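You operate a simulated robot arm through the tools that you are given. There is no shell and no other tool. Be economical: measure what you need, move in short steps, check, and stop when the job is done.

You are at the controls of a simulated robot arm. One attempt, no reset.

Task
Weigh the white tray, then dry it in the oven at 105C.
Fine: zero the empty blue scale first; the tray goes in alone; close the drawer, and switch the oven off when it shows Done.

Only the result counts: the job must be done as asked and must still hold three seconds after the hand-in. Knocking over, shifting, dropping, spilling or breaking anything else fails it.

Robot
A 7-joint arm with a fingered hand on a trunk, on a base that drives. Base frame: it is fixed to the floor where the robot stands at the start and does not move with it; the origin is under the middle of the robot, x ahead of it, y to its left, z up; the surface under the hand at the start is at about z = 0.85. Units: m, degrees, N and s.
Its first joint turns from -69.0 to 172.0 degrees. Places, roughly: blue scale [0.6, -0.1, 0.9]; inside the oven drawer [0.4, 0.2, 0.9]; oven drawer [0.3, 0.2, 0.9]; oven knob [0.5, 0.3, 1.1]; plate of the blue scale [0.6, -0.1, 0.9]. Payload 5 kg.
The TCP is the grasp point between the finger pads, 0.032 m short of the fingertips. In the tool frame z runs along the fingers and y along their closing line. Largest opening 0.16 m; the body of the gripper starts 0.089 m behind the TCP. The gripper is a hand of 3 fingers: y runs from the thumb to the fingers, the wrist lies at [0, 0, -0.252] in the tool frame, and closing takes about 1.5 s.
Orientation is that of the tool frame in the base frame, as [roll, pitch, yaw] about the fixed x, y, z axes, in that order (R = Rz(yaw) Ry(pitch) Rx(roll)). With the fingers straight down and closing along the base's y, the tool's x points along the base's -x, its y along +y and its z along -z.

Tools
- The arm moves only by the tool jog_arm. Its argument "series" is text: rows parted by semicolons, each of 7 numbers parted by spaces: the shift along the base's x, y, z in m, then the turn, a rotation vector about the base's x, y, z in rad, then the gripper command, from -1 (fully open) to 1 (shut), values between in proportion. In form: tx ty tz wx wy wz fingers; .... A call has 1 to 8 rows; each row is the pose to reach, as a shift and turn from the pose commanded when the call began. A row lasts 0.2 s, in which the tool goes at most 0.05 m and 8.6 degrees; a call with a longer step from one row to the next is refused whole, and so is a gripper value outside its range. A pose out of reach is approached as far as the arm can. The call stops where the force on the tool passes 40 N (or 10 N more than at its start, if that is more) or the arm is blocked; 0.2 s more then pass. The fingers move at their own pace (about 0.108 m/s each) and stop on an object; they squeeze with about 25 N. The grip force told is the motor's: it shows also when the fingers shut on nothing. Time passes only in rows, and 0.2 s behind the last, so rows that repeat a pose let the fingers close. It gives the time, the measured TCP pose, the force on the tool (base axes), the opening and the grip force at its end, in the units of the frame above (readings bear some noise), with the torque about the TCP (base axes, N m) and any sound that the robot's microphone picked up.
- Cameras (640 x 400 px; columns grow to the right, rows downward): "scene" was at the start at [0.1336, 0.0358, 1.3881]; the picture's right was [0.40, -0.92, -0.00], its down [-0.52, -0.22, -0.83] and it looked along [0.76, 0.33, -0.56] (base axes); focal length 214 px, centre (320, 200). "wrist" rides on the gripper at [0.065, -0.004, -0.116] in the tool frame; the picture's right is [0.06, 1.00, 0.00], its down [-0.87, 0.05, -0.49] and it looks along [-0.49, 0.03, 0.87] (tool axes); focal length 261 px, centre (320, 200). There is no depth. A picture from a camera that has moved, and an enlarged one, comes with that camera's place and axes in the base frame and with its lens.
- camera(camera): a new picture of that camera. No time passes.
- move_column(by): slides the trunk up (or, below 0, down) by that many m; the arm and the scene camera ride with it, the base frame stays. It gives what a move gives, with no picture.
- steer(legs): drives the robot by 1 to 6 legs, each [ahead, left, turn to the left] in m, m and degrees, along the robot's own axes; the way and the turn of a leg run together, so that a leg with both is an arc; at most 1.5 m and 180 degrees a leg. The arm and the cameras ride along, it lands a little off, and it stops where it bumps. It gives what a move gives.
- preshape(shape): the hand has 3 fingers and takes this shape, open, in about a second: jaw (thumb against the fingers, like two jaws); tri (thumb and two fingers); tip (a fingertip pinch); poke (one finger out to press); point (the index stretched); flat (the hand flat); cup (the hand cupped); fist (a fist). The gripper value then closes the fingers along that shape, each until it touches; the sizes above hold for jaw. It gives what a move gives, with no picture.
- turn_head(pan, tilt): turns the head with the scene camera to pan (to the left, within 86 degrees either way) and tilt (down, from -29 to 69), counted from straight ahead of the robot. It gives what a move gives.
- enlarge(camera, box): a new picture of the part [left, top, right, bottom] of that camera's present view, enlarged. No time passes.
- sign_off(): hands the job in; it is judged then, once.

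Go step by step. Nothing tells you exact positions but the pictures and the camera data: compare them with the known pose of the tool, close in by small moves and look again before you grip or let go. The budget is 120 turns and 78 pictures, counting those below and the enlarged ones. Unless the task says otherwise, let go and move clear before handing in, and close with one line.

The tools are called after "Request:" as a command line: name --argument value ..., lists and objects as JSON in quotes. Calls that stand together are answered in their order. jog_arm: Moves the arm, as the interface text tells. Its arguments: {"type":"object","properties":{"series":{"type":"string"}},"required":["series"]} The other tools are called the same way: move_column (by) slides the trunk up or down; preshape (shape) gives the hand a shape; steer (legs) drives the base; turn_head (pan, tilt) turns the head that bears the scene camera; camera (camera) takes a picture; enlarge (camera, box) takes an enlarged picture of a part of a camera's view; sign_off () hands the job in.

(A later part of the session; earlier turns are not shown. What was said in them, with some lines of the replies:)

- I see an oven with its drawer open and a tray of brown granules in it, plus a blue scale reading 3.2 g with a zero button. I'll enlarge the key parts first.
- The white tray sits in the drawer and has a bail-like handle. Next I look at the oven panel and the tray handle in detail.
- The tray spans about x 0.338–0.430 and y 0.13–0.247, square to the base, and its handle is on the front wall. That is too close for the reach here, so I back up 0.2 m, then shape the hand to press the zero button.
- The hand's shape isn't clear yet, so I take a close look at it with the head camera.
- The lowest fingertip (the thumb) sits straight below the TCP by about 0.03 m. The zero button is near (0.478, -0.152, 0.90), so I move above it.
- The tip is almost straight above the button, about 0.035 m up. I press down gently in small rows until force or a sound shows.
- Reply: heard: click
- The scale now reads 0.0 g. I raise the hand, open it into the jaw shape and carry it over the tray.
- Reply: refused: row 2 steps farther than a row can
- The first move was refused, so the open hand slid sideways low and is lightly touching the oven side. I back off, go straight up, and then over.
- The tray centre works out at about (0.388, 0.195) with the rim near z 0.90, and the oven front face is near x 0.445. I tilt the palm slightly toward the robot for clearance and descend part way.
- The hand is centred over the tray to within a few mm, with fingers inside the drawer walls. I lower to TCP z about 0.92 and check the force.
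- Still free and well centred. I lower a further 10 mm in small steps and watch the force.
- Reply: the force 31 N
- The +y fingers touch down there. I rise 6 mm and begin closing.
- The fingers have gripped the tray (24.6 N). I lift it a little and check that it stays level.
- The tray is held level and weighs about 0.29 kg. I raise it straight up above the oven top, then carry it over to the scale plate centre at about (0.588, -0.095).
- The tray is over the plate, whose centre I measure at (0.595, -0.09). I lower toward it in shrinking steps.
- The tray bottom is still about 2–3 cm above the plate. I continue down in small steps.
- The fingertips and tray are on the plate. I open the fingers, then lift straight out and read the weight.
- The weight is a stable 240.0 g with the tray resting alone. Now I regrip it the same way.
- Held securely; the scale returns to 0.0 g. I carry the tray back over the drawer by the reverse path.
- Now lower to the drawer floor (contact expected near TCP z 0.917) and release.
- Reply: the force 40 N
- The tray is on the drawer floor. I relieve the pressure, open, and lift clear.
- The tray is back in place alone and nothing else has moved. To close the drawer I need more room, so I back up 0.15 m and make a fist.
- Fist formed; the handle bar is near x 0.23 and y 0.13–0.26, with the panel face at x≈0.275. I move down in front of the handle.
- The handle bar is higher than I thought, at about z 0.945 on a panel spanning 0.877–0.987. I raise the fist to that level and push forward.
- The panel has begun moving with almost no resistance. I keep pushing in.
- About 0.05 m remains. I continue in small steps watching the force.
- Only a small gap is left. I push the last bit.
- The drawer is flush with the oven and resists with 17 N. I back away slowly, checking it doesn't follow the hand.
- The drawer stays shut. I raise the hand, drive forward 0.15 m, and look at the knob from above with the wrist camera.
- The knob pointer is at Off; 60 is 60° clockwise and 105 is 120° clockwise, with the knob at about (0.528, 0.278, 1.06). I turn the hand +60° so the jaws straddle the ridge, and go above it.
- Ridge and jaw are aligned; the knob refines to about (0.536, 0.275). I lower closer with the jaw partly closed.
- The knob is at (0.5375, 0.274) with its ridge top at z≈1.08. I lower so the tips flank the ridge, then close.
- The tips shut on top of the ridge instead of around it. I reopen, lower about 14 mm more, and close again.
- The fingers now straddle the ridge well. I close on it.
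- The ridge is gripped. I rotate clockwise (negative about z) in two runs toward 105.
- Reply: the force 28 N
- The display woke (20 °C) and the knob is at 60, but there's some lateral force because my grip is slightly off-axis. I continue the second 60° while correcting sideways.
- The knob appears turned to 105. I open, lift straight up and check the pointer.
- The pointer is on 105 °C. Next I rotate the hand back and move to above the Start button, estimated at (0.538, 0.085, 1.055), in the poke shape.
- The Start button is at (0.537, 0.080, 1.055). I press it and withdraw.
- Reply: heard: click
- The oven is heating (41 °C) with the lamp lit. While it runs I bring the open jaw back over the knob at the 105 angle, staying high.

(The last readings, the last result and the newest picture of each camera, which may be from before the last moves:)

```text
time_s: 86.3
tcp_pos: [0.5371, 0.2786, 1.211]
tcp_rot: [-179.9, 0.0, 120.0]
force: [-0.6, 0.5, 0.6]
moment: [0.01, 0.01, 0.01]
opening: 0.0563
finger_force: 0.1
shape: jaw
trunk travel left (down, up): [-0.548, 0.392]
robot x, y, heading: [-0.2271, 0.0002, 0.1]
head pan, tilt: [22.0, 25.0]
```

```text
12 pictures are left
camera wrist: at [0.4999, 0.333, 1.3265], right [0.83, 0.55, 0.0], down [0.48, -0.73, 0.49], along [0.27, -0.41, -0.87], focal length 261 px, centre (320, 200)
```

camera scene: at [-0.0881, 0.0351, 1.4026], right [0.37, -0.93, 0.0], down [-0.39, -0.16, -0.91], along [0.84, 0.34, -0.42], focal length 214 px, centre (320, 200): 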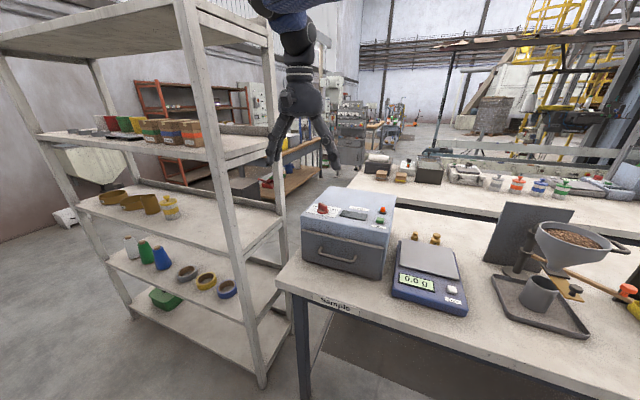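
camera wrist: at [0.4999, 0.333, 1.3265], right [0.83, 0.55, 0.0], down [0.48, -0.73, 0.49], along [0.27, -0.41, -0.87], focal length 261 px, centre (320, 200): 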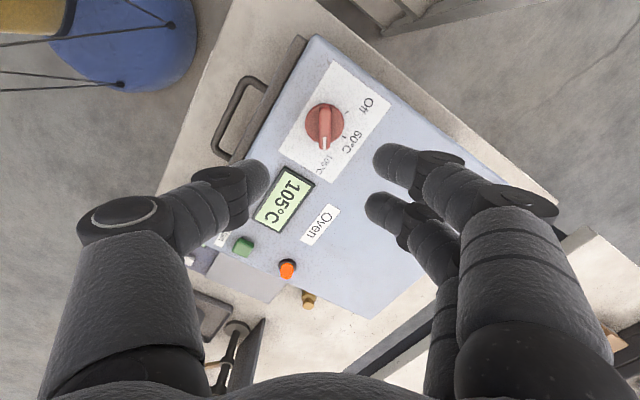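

The oven has reached 105 °C. I wait for Done.

Request:
jog_arm --series "0 0.002 0 0 0 0 0.3; 0 0.002 0 0 0 0 0.3; 0 0.002 0 0 0 0 0.3; 0 0.002 0 0 0 0 0.3; 0 0.002 0 0 0 0 0.3; 0 0.002 0 0 0 0 0.3; 0 0.002 0 0 0 0 0.3; 0 0.002 0 0 0 0 0.3"

Request:
jog_arm --series "0 0 0 0 0 0 0.3; 0 0 0 0 0 0 0.3; 0 0 0 0 0 0 0.3; 0 0 0 0 0 0 0.3;0 0 0 0 0 0 0.3; 0 0 0 0 0 0 0.3; 0 0 0 0 0 0 0.3; 0 0 0 0 0 0 0.3"

Request:
jog_arm --series "0 0 0 0 0 0 0.3; 0 0 0 0 0 0 0.3; 0 0 0 0 0 0 0.3; 0 0 0 0 0 0 0.3;0 0 0 0 0 0 0.3; 0 0 0 0 0 0 0.3; 0 0 0 0 0 0 0.3; 0 0 0 0 0 0 0.3"

Request:
enlarge --camera "scene" --box '[290, 160, 390, 230]'

```text
time_s: 88.2
tcp_pos: [0.5377, 0.2802, 1.2121]
tcp_rot: [-179.9, 0.1, 120.0]
force: [-1.5, 0.2, 0.1]
moment: [-0.02, -0.01, 0.0]
opening: 0.0563
finger_force: 0.1
shape: jaw
trunk travel left (down, up): [-0.548, 0.392]
robot x, y, heading: [-0.2302, 0.0002, -0.0]
head pan, tilt: [22.0, 25.0]
```

```text
time_s: 90.0
tcp_pos: [0.5377, 0.2804, 1.2118]
tcp_rot: [179.9, 0.0, 120.0]
force: [-0.3, 0.8, 0.4]
moment: [-0.01, 0.0, 0.02]
opening: 0.0563
finger_force: 0.1
shape: jaw
trunk travel left (down, up): [-0.548, 0.392]
robot x, y, heading: [-0.2276, 0.0, -0.0]
head pan, tilt: [22.0, 25.0]
```

```text
time_s: 91.8
tcp_pos: [0.5387, 0.2791, 1.2111]
tcp_rot: [-179.9, 0.0, 120.0]
force: [-1.1, -0.1, -0.2]
moment: [-0.01, 0.03, 0.03]
opening: 0.0565
finger_force: 0.0
shape: jaw
trunk travel left (down, up): [-0.548, 0.392]
robot x, y, heading: [-0.2256, 0.0028, 0.2]
head pan, tilt: [22.0, 25.0]
```

```text
5.71 times, centred on (340, 195) of scene
camera zoom: at [-0.0881, 0.0352, 1.4027], right [0.38, -0.93, 0.0], down [-0.39, -0.16, -0.91], along [0.84, 0.34, -0.42], focal length 1226 px, centre (206, 229)
```

zoom: 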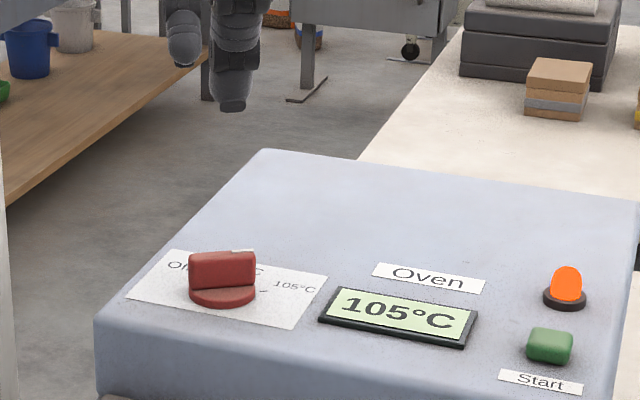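

Still at 105 °C and running, with no Done yet. I wait longer before taking another picture.

Request:
jog_arm --series "0 0 0 0 0 0 0.3; 0 0 0 0 0 0 0.3; 0 0 0 0 0 0 0.3; 0 0 0 0 0 0 0.3;0 0 0 0 0 0 0.3; 0 0 0 0 0 0 0.3; 0 0 0 0 0 0 0.3; 0 0 0 0 0 0 0.3"

Request:
jog_arm --series "0 0 0 0 0 0 0.3; 0 0 0 0 0 0 0.3; 0 0 0 0 0 0 0.3; 0 0 0 0 0 0 0.3;0 0 0 0 0 0 0.3; 0 0 0 0 0 0 0.3; 0 0 0 0 0 0 0.3; 0 0 0 0 0 0 0.3"

Request:
jog_arm --series "0 0 0 0 0 0 0.3; 0 0 0 0 0 0 0.3; 0 0 0 0 0 0 0.3; 0 0 0 0 0 0 0.3;0 0 0 0 0 0 0.3; 0 0 0 0 0 0 0.3; 0 0 0 0 0 0 0.3; 0 0 0 0 0 0 0.3"

Request:
jog_arm --series "0 0 0 0 0 0 0.3; 0 0 0 0 0 0 0.3; 0 0 0 0 0 0 0.3; 0 0 0 0 0 0 0.3;0 0 0 0 0 0 0.3; 0 0 0 0 0 0 0.3; 0 0 0 0 0 0 0.3; 0 0 0 0 0 0 0.3"

Request:
enlarge --camera "scene" --box '[290, 160, 390, 230]'

```text
time_s: 93.5
tcp_pos: [0.5377, 0.2806, 1.2113]
tcp_rot: [-180.0, 0.0, 120.0]
force: [0.7, -0.7, -0.1]
moment: [0.02, -0.03, -0.06]
opening: 0.0565
finger_force: 0.0
shape: jaw
trunk travel left (down, up): [-0.548, 0.392]
robot x, y, heading: [-0.2269, -0.0009, 0.2]
head pan, tilt: [22.0, 25.0]
```

```text
time_s: 95.3
tcp_pos: [0.5382, 0.2795, 1.2104]
tcp_rot: [179.9, 0.0, 120.1]
force: [-1.0, 0.2, -0.9]
moment: [0.0, -0.02, 0.0]
opening: 0.0565
finger_force: 0.1
shape: jaw
trunk travel left (down, up): [-0.548, 0.392]
robot x, y, heading: [-0.2223, -0.0025, -0.0]
head pan, tilt: [22.0, 25.0]
```

```text
time_s: 97.2
tcp_pos: [0.5376, 0.2789, 1.2117]
tcp_rot: [-180.0, -0.1, 120.1]
force: [-0.4, -0.1, -0.6]
moment: [0.0, -0.04, -0.05]
opening: 0.0565
finger_force: 0.0
shape: jaw
trunk travel left (down, up): [-0.548, 0.392]
robot x, y, heading: [-0.2251, 0.0007, -0.1]
head pan, tilt: [22.0, 25.0]
```

```text
time_s: 99.0
tcp_pos: [0.5375, 0.2795, 1.2106]
tcp_rot: [180.0, 0.0, 120.0]
force: [0.2, 0.0, 0.4]
moment: [0.01, 0.0, 0.0]
opening: 0.0564
finger_force: 0.1
shape: jaw
trunk travel left (down, up): [-0.548, 0.392]
robot x, y, heading: [-0.2268, -0.0013, 0.1]
head pan, tilt: [22.0, 25.0]
```

```text
5.71 times, centred on (340, 195) of scene
camera zoom: at [-0.0881, 0.0352, 1.4027], right [0.38, -0.93, 0.0], down [-0.39, -0.16, -0.91], along [0.84, 0.34, -0.42], focal length 1226 px, centre (206, 229)
```

zoom: 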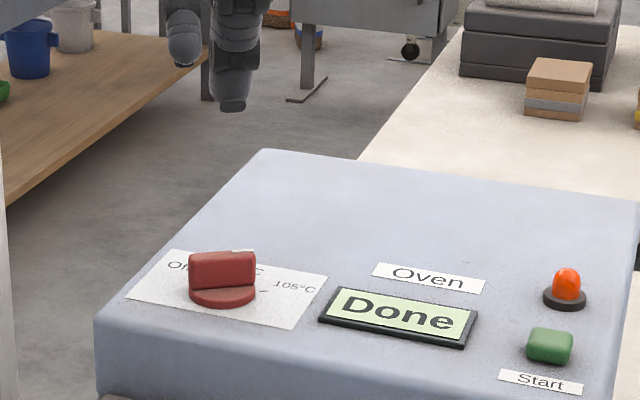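

It shows Done. I lower onto the ridge and grip it to turn the knob to Off.

Request:
jog_arm --series "0 0 -0.04 0 0 0 0.3; 0 0 -0.08 0 0 0 0.3; 0 0 -0.105 0 0 0 0.3; 0 0 -0.12 0 0 0 0.3; 0 0 -0.13 0 0 0 0.3; 0 0 -0.13 0 0 0 0.3"

Request:
enlarge --camera "scene" --box '[290, 170, 350, 220]'

```text
time_s: 100.3
tcp_pos: [0.5385, 0.2783, 1.0815]
tcp_rot: [-180.0, -0.1, 120.0]
force: [-0.1, -0.3, 0.2]
moment: [0.01, 0.01, 0.02]
opening: 0.0565
finger_force: 0.1
shape: jaw
trunk travel left (down, up): [-0.548, 0.392]
robot x, y, heading: [-0.2264, 0.0029, -0.1]
head pan, tilt: [22.0, 25.0]
```

```text
8.00 times, centred on (320, 195) of scene
camera zoom: at [-0.0883, 0.0352, 1.4027], right [0.38, -0.93, 0.0], down [-0.39, -0.16, -0.91], along [0.84, 0.34, -0.42], focal length 1716 px, centre (320, 240)
```

zoom: 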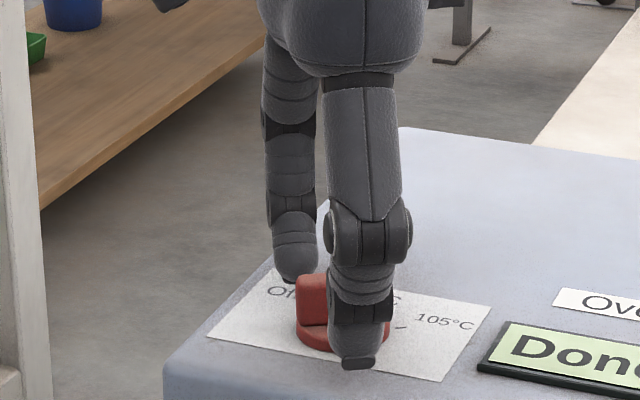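

The jaws straddle the ridge. I close, then turn back in two runs, checking the forces between.

Request:
jog_arm --series "0 0 0 0 0 0 0.6; 0 0 0 0 0 0 0.8; 0 0 0 0 0 0 1; 0 0 0 0 0 0 1; 0 0 0 0 0 0 1"

Request:
jog_arm --series "0 0 0 0 0 0.13 1; 0 0 0 0 0 0.26 1; 0 0 0 0 0 0.39 1; 0 0 0 0 0 0.52 1; 0 0 0 0 0 0.65 1; 0 0 0 0 0 0.78 1; 0 0 0 0 0 0.91 1; 0 0 0 0 0 1.047 1"

```text
time_s: 101.5
tcp_pos: [0.5383, 0.2794, 1.0812]
tcp_rot: [-180.0, 0.1, 120.1]
force: [1.6, 0.9, -4.4]
moment: [0.0, -0.09, -0.01]
opening: 0.0073
finger_force: 24.4
shape: jaw
trunk travel left (down, up): [-0.548, 0.392]
robot x, y, heading: [-0.2275, -0.0001, 0.0]
head pan, tilt: [22.0, 25.0]
```

```text
time_s: 103.3
tcp_pos: [0.5408, 0.279, 1.0811]
tcp_rot: [179.9, 0.0, -179.8]
force: [26.3, -12.9, 6.3]
moment: [-0.28, -0.51, -0.05]
opening: 0.0071
finger_force: 24.7
shape: jaw
trunk travel left (down, up): [-0.548, 0.392]
robot x, y, heading: [-0.2241, 0.0004, -0.1]
head pan, tilt: [22.0, 25.0]
```

It turned to 60 with lateral force from the off-axis grip. I correct sideways and finish the last 60°.

Request:
jog_arm --series "0.0055 -0.003 0 0 0 0 1; 0.0065 -0.003 0 0 0 0.14 1; 0.0075 -0.0027 0 0 0 0.28 1; 0.0085 -0.0022 0 0 0 0.42 1; 0.0095 -0.0017 0 0 0 0.56 1; 0.0103 -0.001 0 0 0 0.70 1; 0.0108 -0.0005 0 0 0 0.84 1; 0.011 0 0 0 0 0.96 1"

Request:
jog_arm --series "0 0 0 0 0 0.087 1; 0 0 0 0 0 0.087 1"

Request:
enlarge --camera "scene" --box '[290, 160, 390, 230]'

```text
time_s: 105.2
tcp_pos: [0.5471, 0.2779, 1.0826]
tcp_rot: [180.0, 0.1, -124.8]
force: [-24.1, -19.9, -8.0]
moment: [-0.38, 0.54, 0.14]
opening: 0.0069
finger_force: 24.8
shape: jaw
trunk travel left (down, up): [-0.548, 0.392]
robot x, y, heading: [-0.2267, 0.0, -0.1]
head pan, tilt: [22.0, 25.0]
```

```text
time_s: 105.8
tcp_pos: [0.5477, 0.2794, 1.0816]
tcp_rot: [180.0, 0.1, -120.1]
force: [-23.1, -20.5, -7.9]
moment: [-0.44, 0.49, 0.13]
opening: 0.0067
finger_force: 24.8
shape: jaw
trunk travel left (down, up): [-0.548, 0.392]
robot x, y, heading: [-0.2257, -0.0003, 0.1]
head pan, tilt: [22.0, 25.0]
```

```text
5.71 times, centred on (340, 195) of scene
camera zoom: at [-0.0895, 0.0334, 1.4028], right [0.37, -0.93, 0.0], down [-0.39, -0.16, -0.91], along [0.84, 0.34, -0.42], focal length 1226 px, centre (206, 229)
```

zoom: 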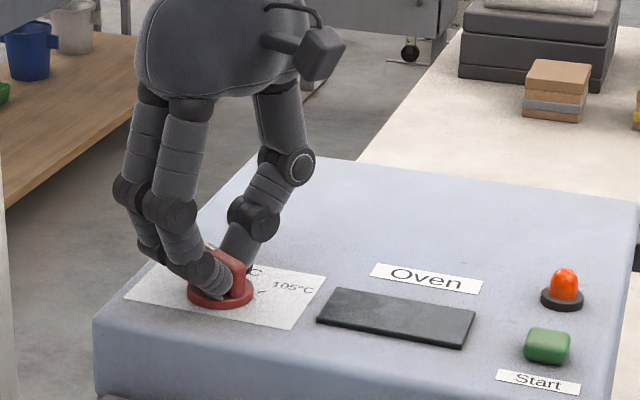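

The display has gone dark, so the oven is off. I relieve the sideways force, release, and lift away.

Request:
jog_arm --series "-0.003 -0.002 0 0 0 0 1; -0.005 -0.004 0 0 0 0 1; -0.005 -0.004 0 0 0 0 0.7; -0.005 -0.004 0 0 0 0 0.4; -0.005 -0.004 0 0 0 0 0.3; -0.005 -0.004 0.03 0 0 0 0.3; -0.005 -0.004 0.07 0 0 0 0.3; -0.005 -0.004 0.11 0 0 0 0.3"

Request:
jog_arm --series "-0.03 0 0.03 0 0 0 0.3; -0.06 0 0.06 0 0 0 0.3; -0.09 0 0.08 0 0 0 0.3; -0.09 0 0.08 0 0 0 0.3"

Request:
enlarge --camera "scene" --box '[290, 160, 390, 230]'

Request:
camera --camera "scene"

```text
time_s: 107.5
tcp_pos: [0.5434, 0.2777, 1.1923]
tcp_rot: [-179.9, -0.1, -119.9]
force: [-0.7, 0.6, 0.5]
moment: [-0.03, -0.06, -0.01]
opening: 0.0558
finger_force: 0.0
shape: jaw
trunk travel left (down, up): [-0.548, 0.392]
robot x, y, heading: [-0.2241, -0.0017, -0.1]
head pan, tilt: [22.0, 25.0]
```

```text
time_s: 108.5
tcp_pos: [0.4544, 0.2766, 1.2711]
tcp_rot: [180.0, 0.1, -120.0]
force: [0.5, 0.9, 0.2]
moment: [-0.04, 0.04, -0.01]
opening: 0.0556
finger_force: 0.2
shape: jaw
trunk travel left (down, up): [-0.548, 0.392]
robot x, y, heading: [-0.2285, 0.0003, -0.2]
head pan, tilt: [22.0, 25.0]
```

```text
5.71 times, centred on (340, 195) of scene
camera zoom: at [-0.0867, 0.0355, 1.4025], right [0.38, -0.93, 0.0], down [-0.39, -0.16, -0.91], along [0.84, 0.34, -0.42], focal length 1226 px, centre (206, 229)
```

zoom: 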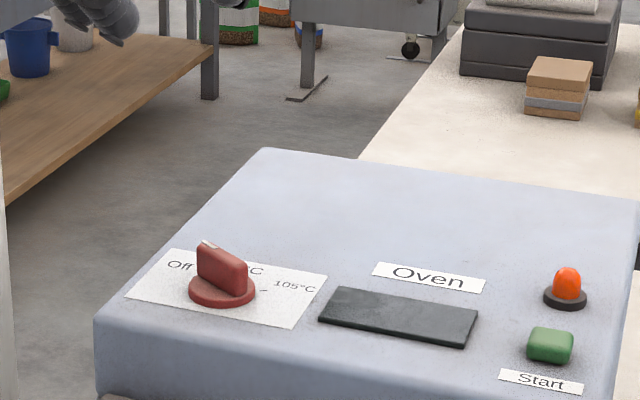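

```text
6 pictures are left
camera scene: at [-0.0867, 0.0355, 1.4025], right [0.38, -0.93, 0.0], down [-0.39, -0.16, -0.91], along [0.84, 0.34, -0.42], focal length 214 px, centre (320, 200)
```

scene: 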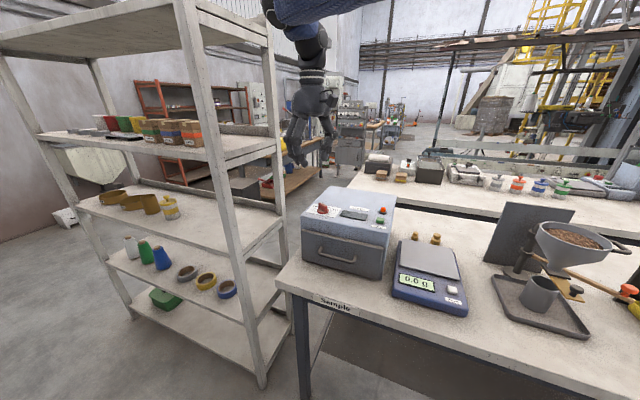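

The oven is off with the knob at Off, the drawer is shut, the scale reads 0.0 g and the hand is clear, so I hand in.

Request:
sign_off

```text
The job is handed in.
```

I zeroed the empty blue scale, weighed the white tray at 240.0 g, and dried it alone in the closed oven at 105 °C until it showed Done. The oven is now switched off, with the tray still in the shut drawer.
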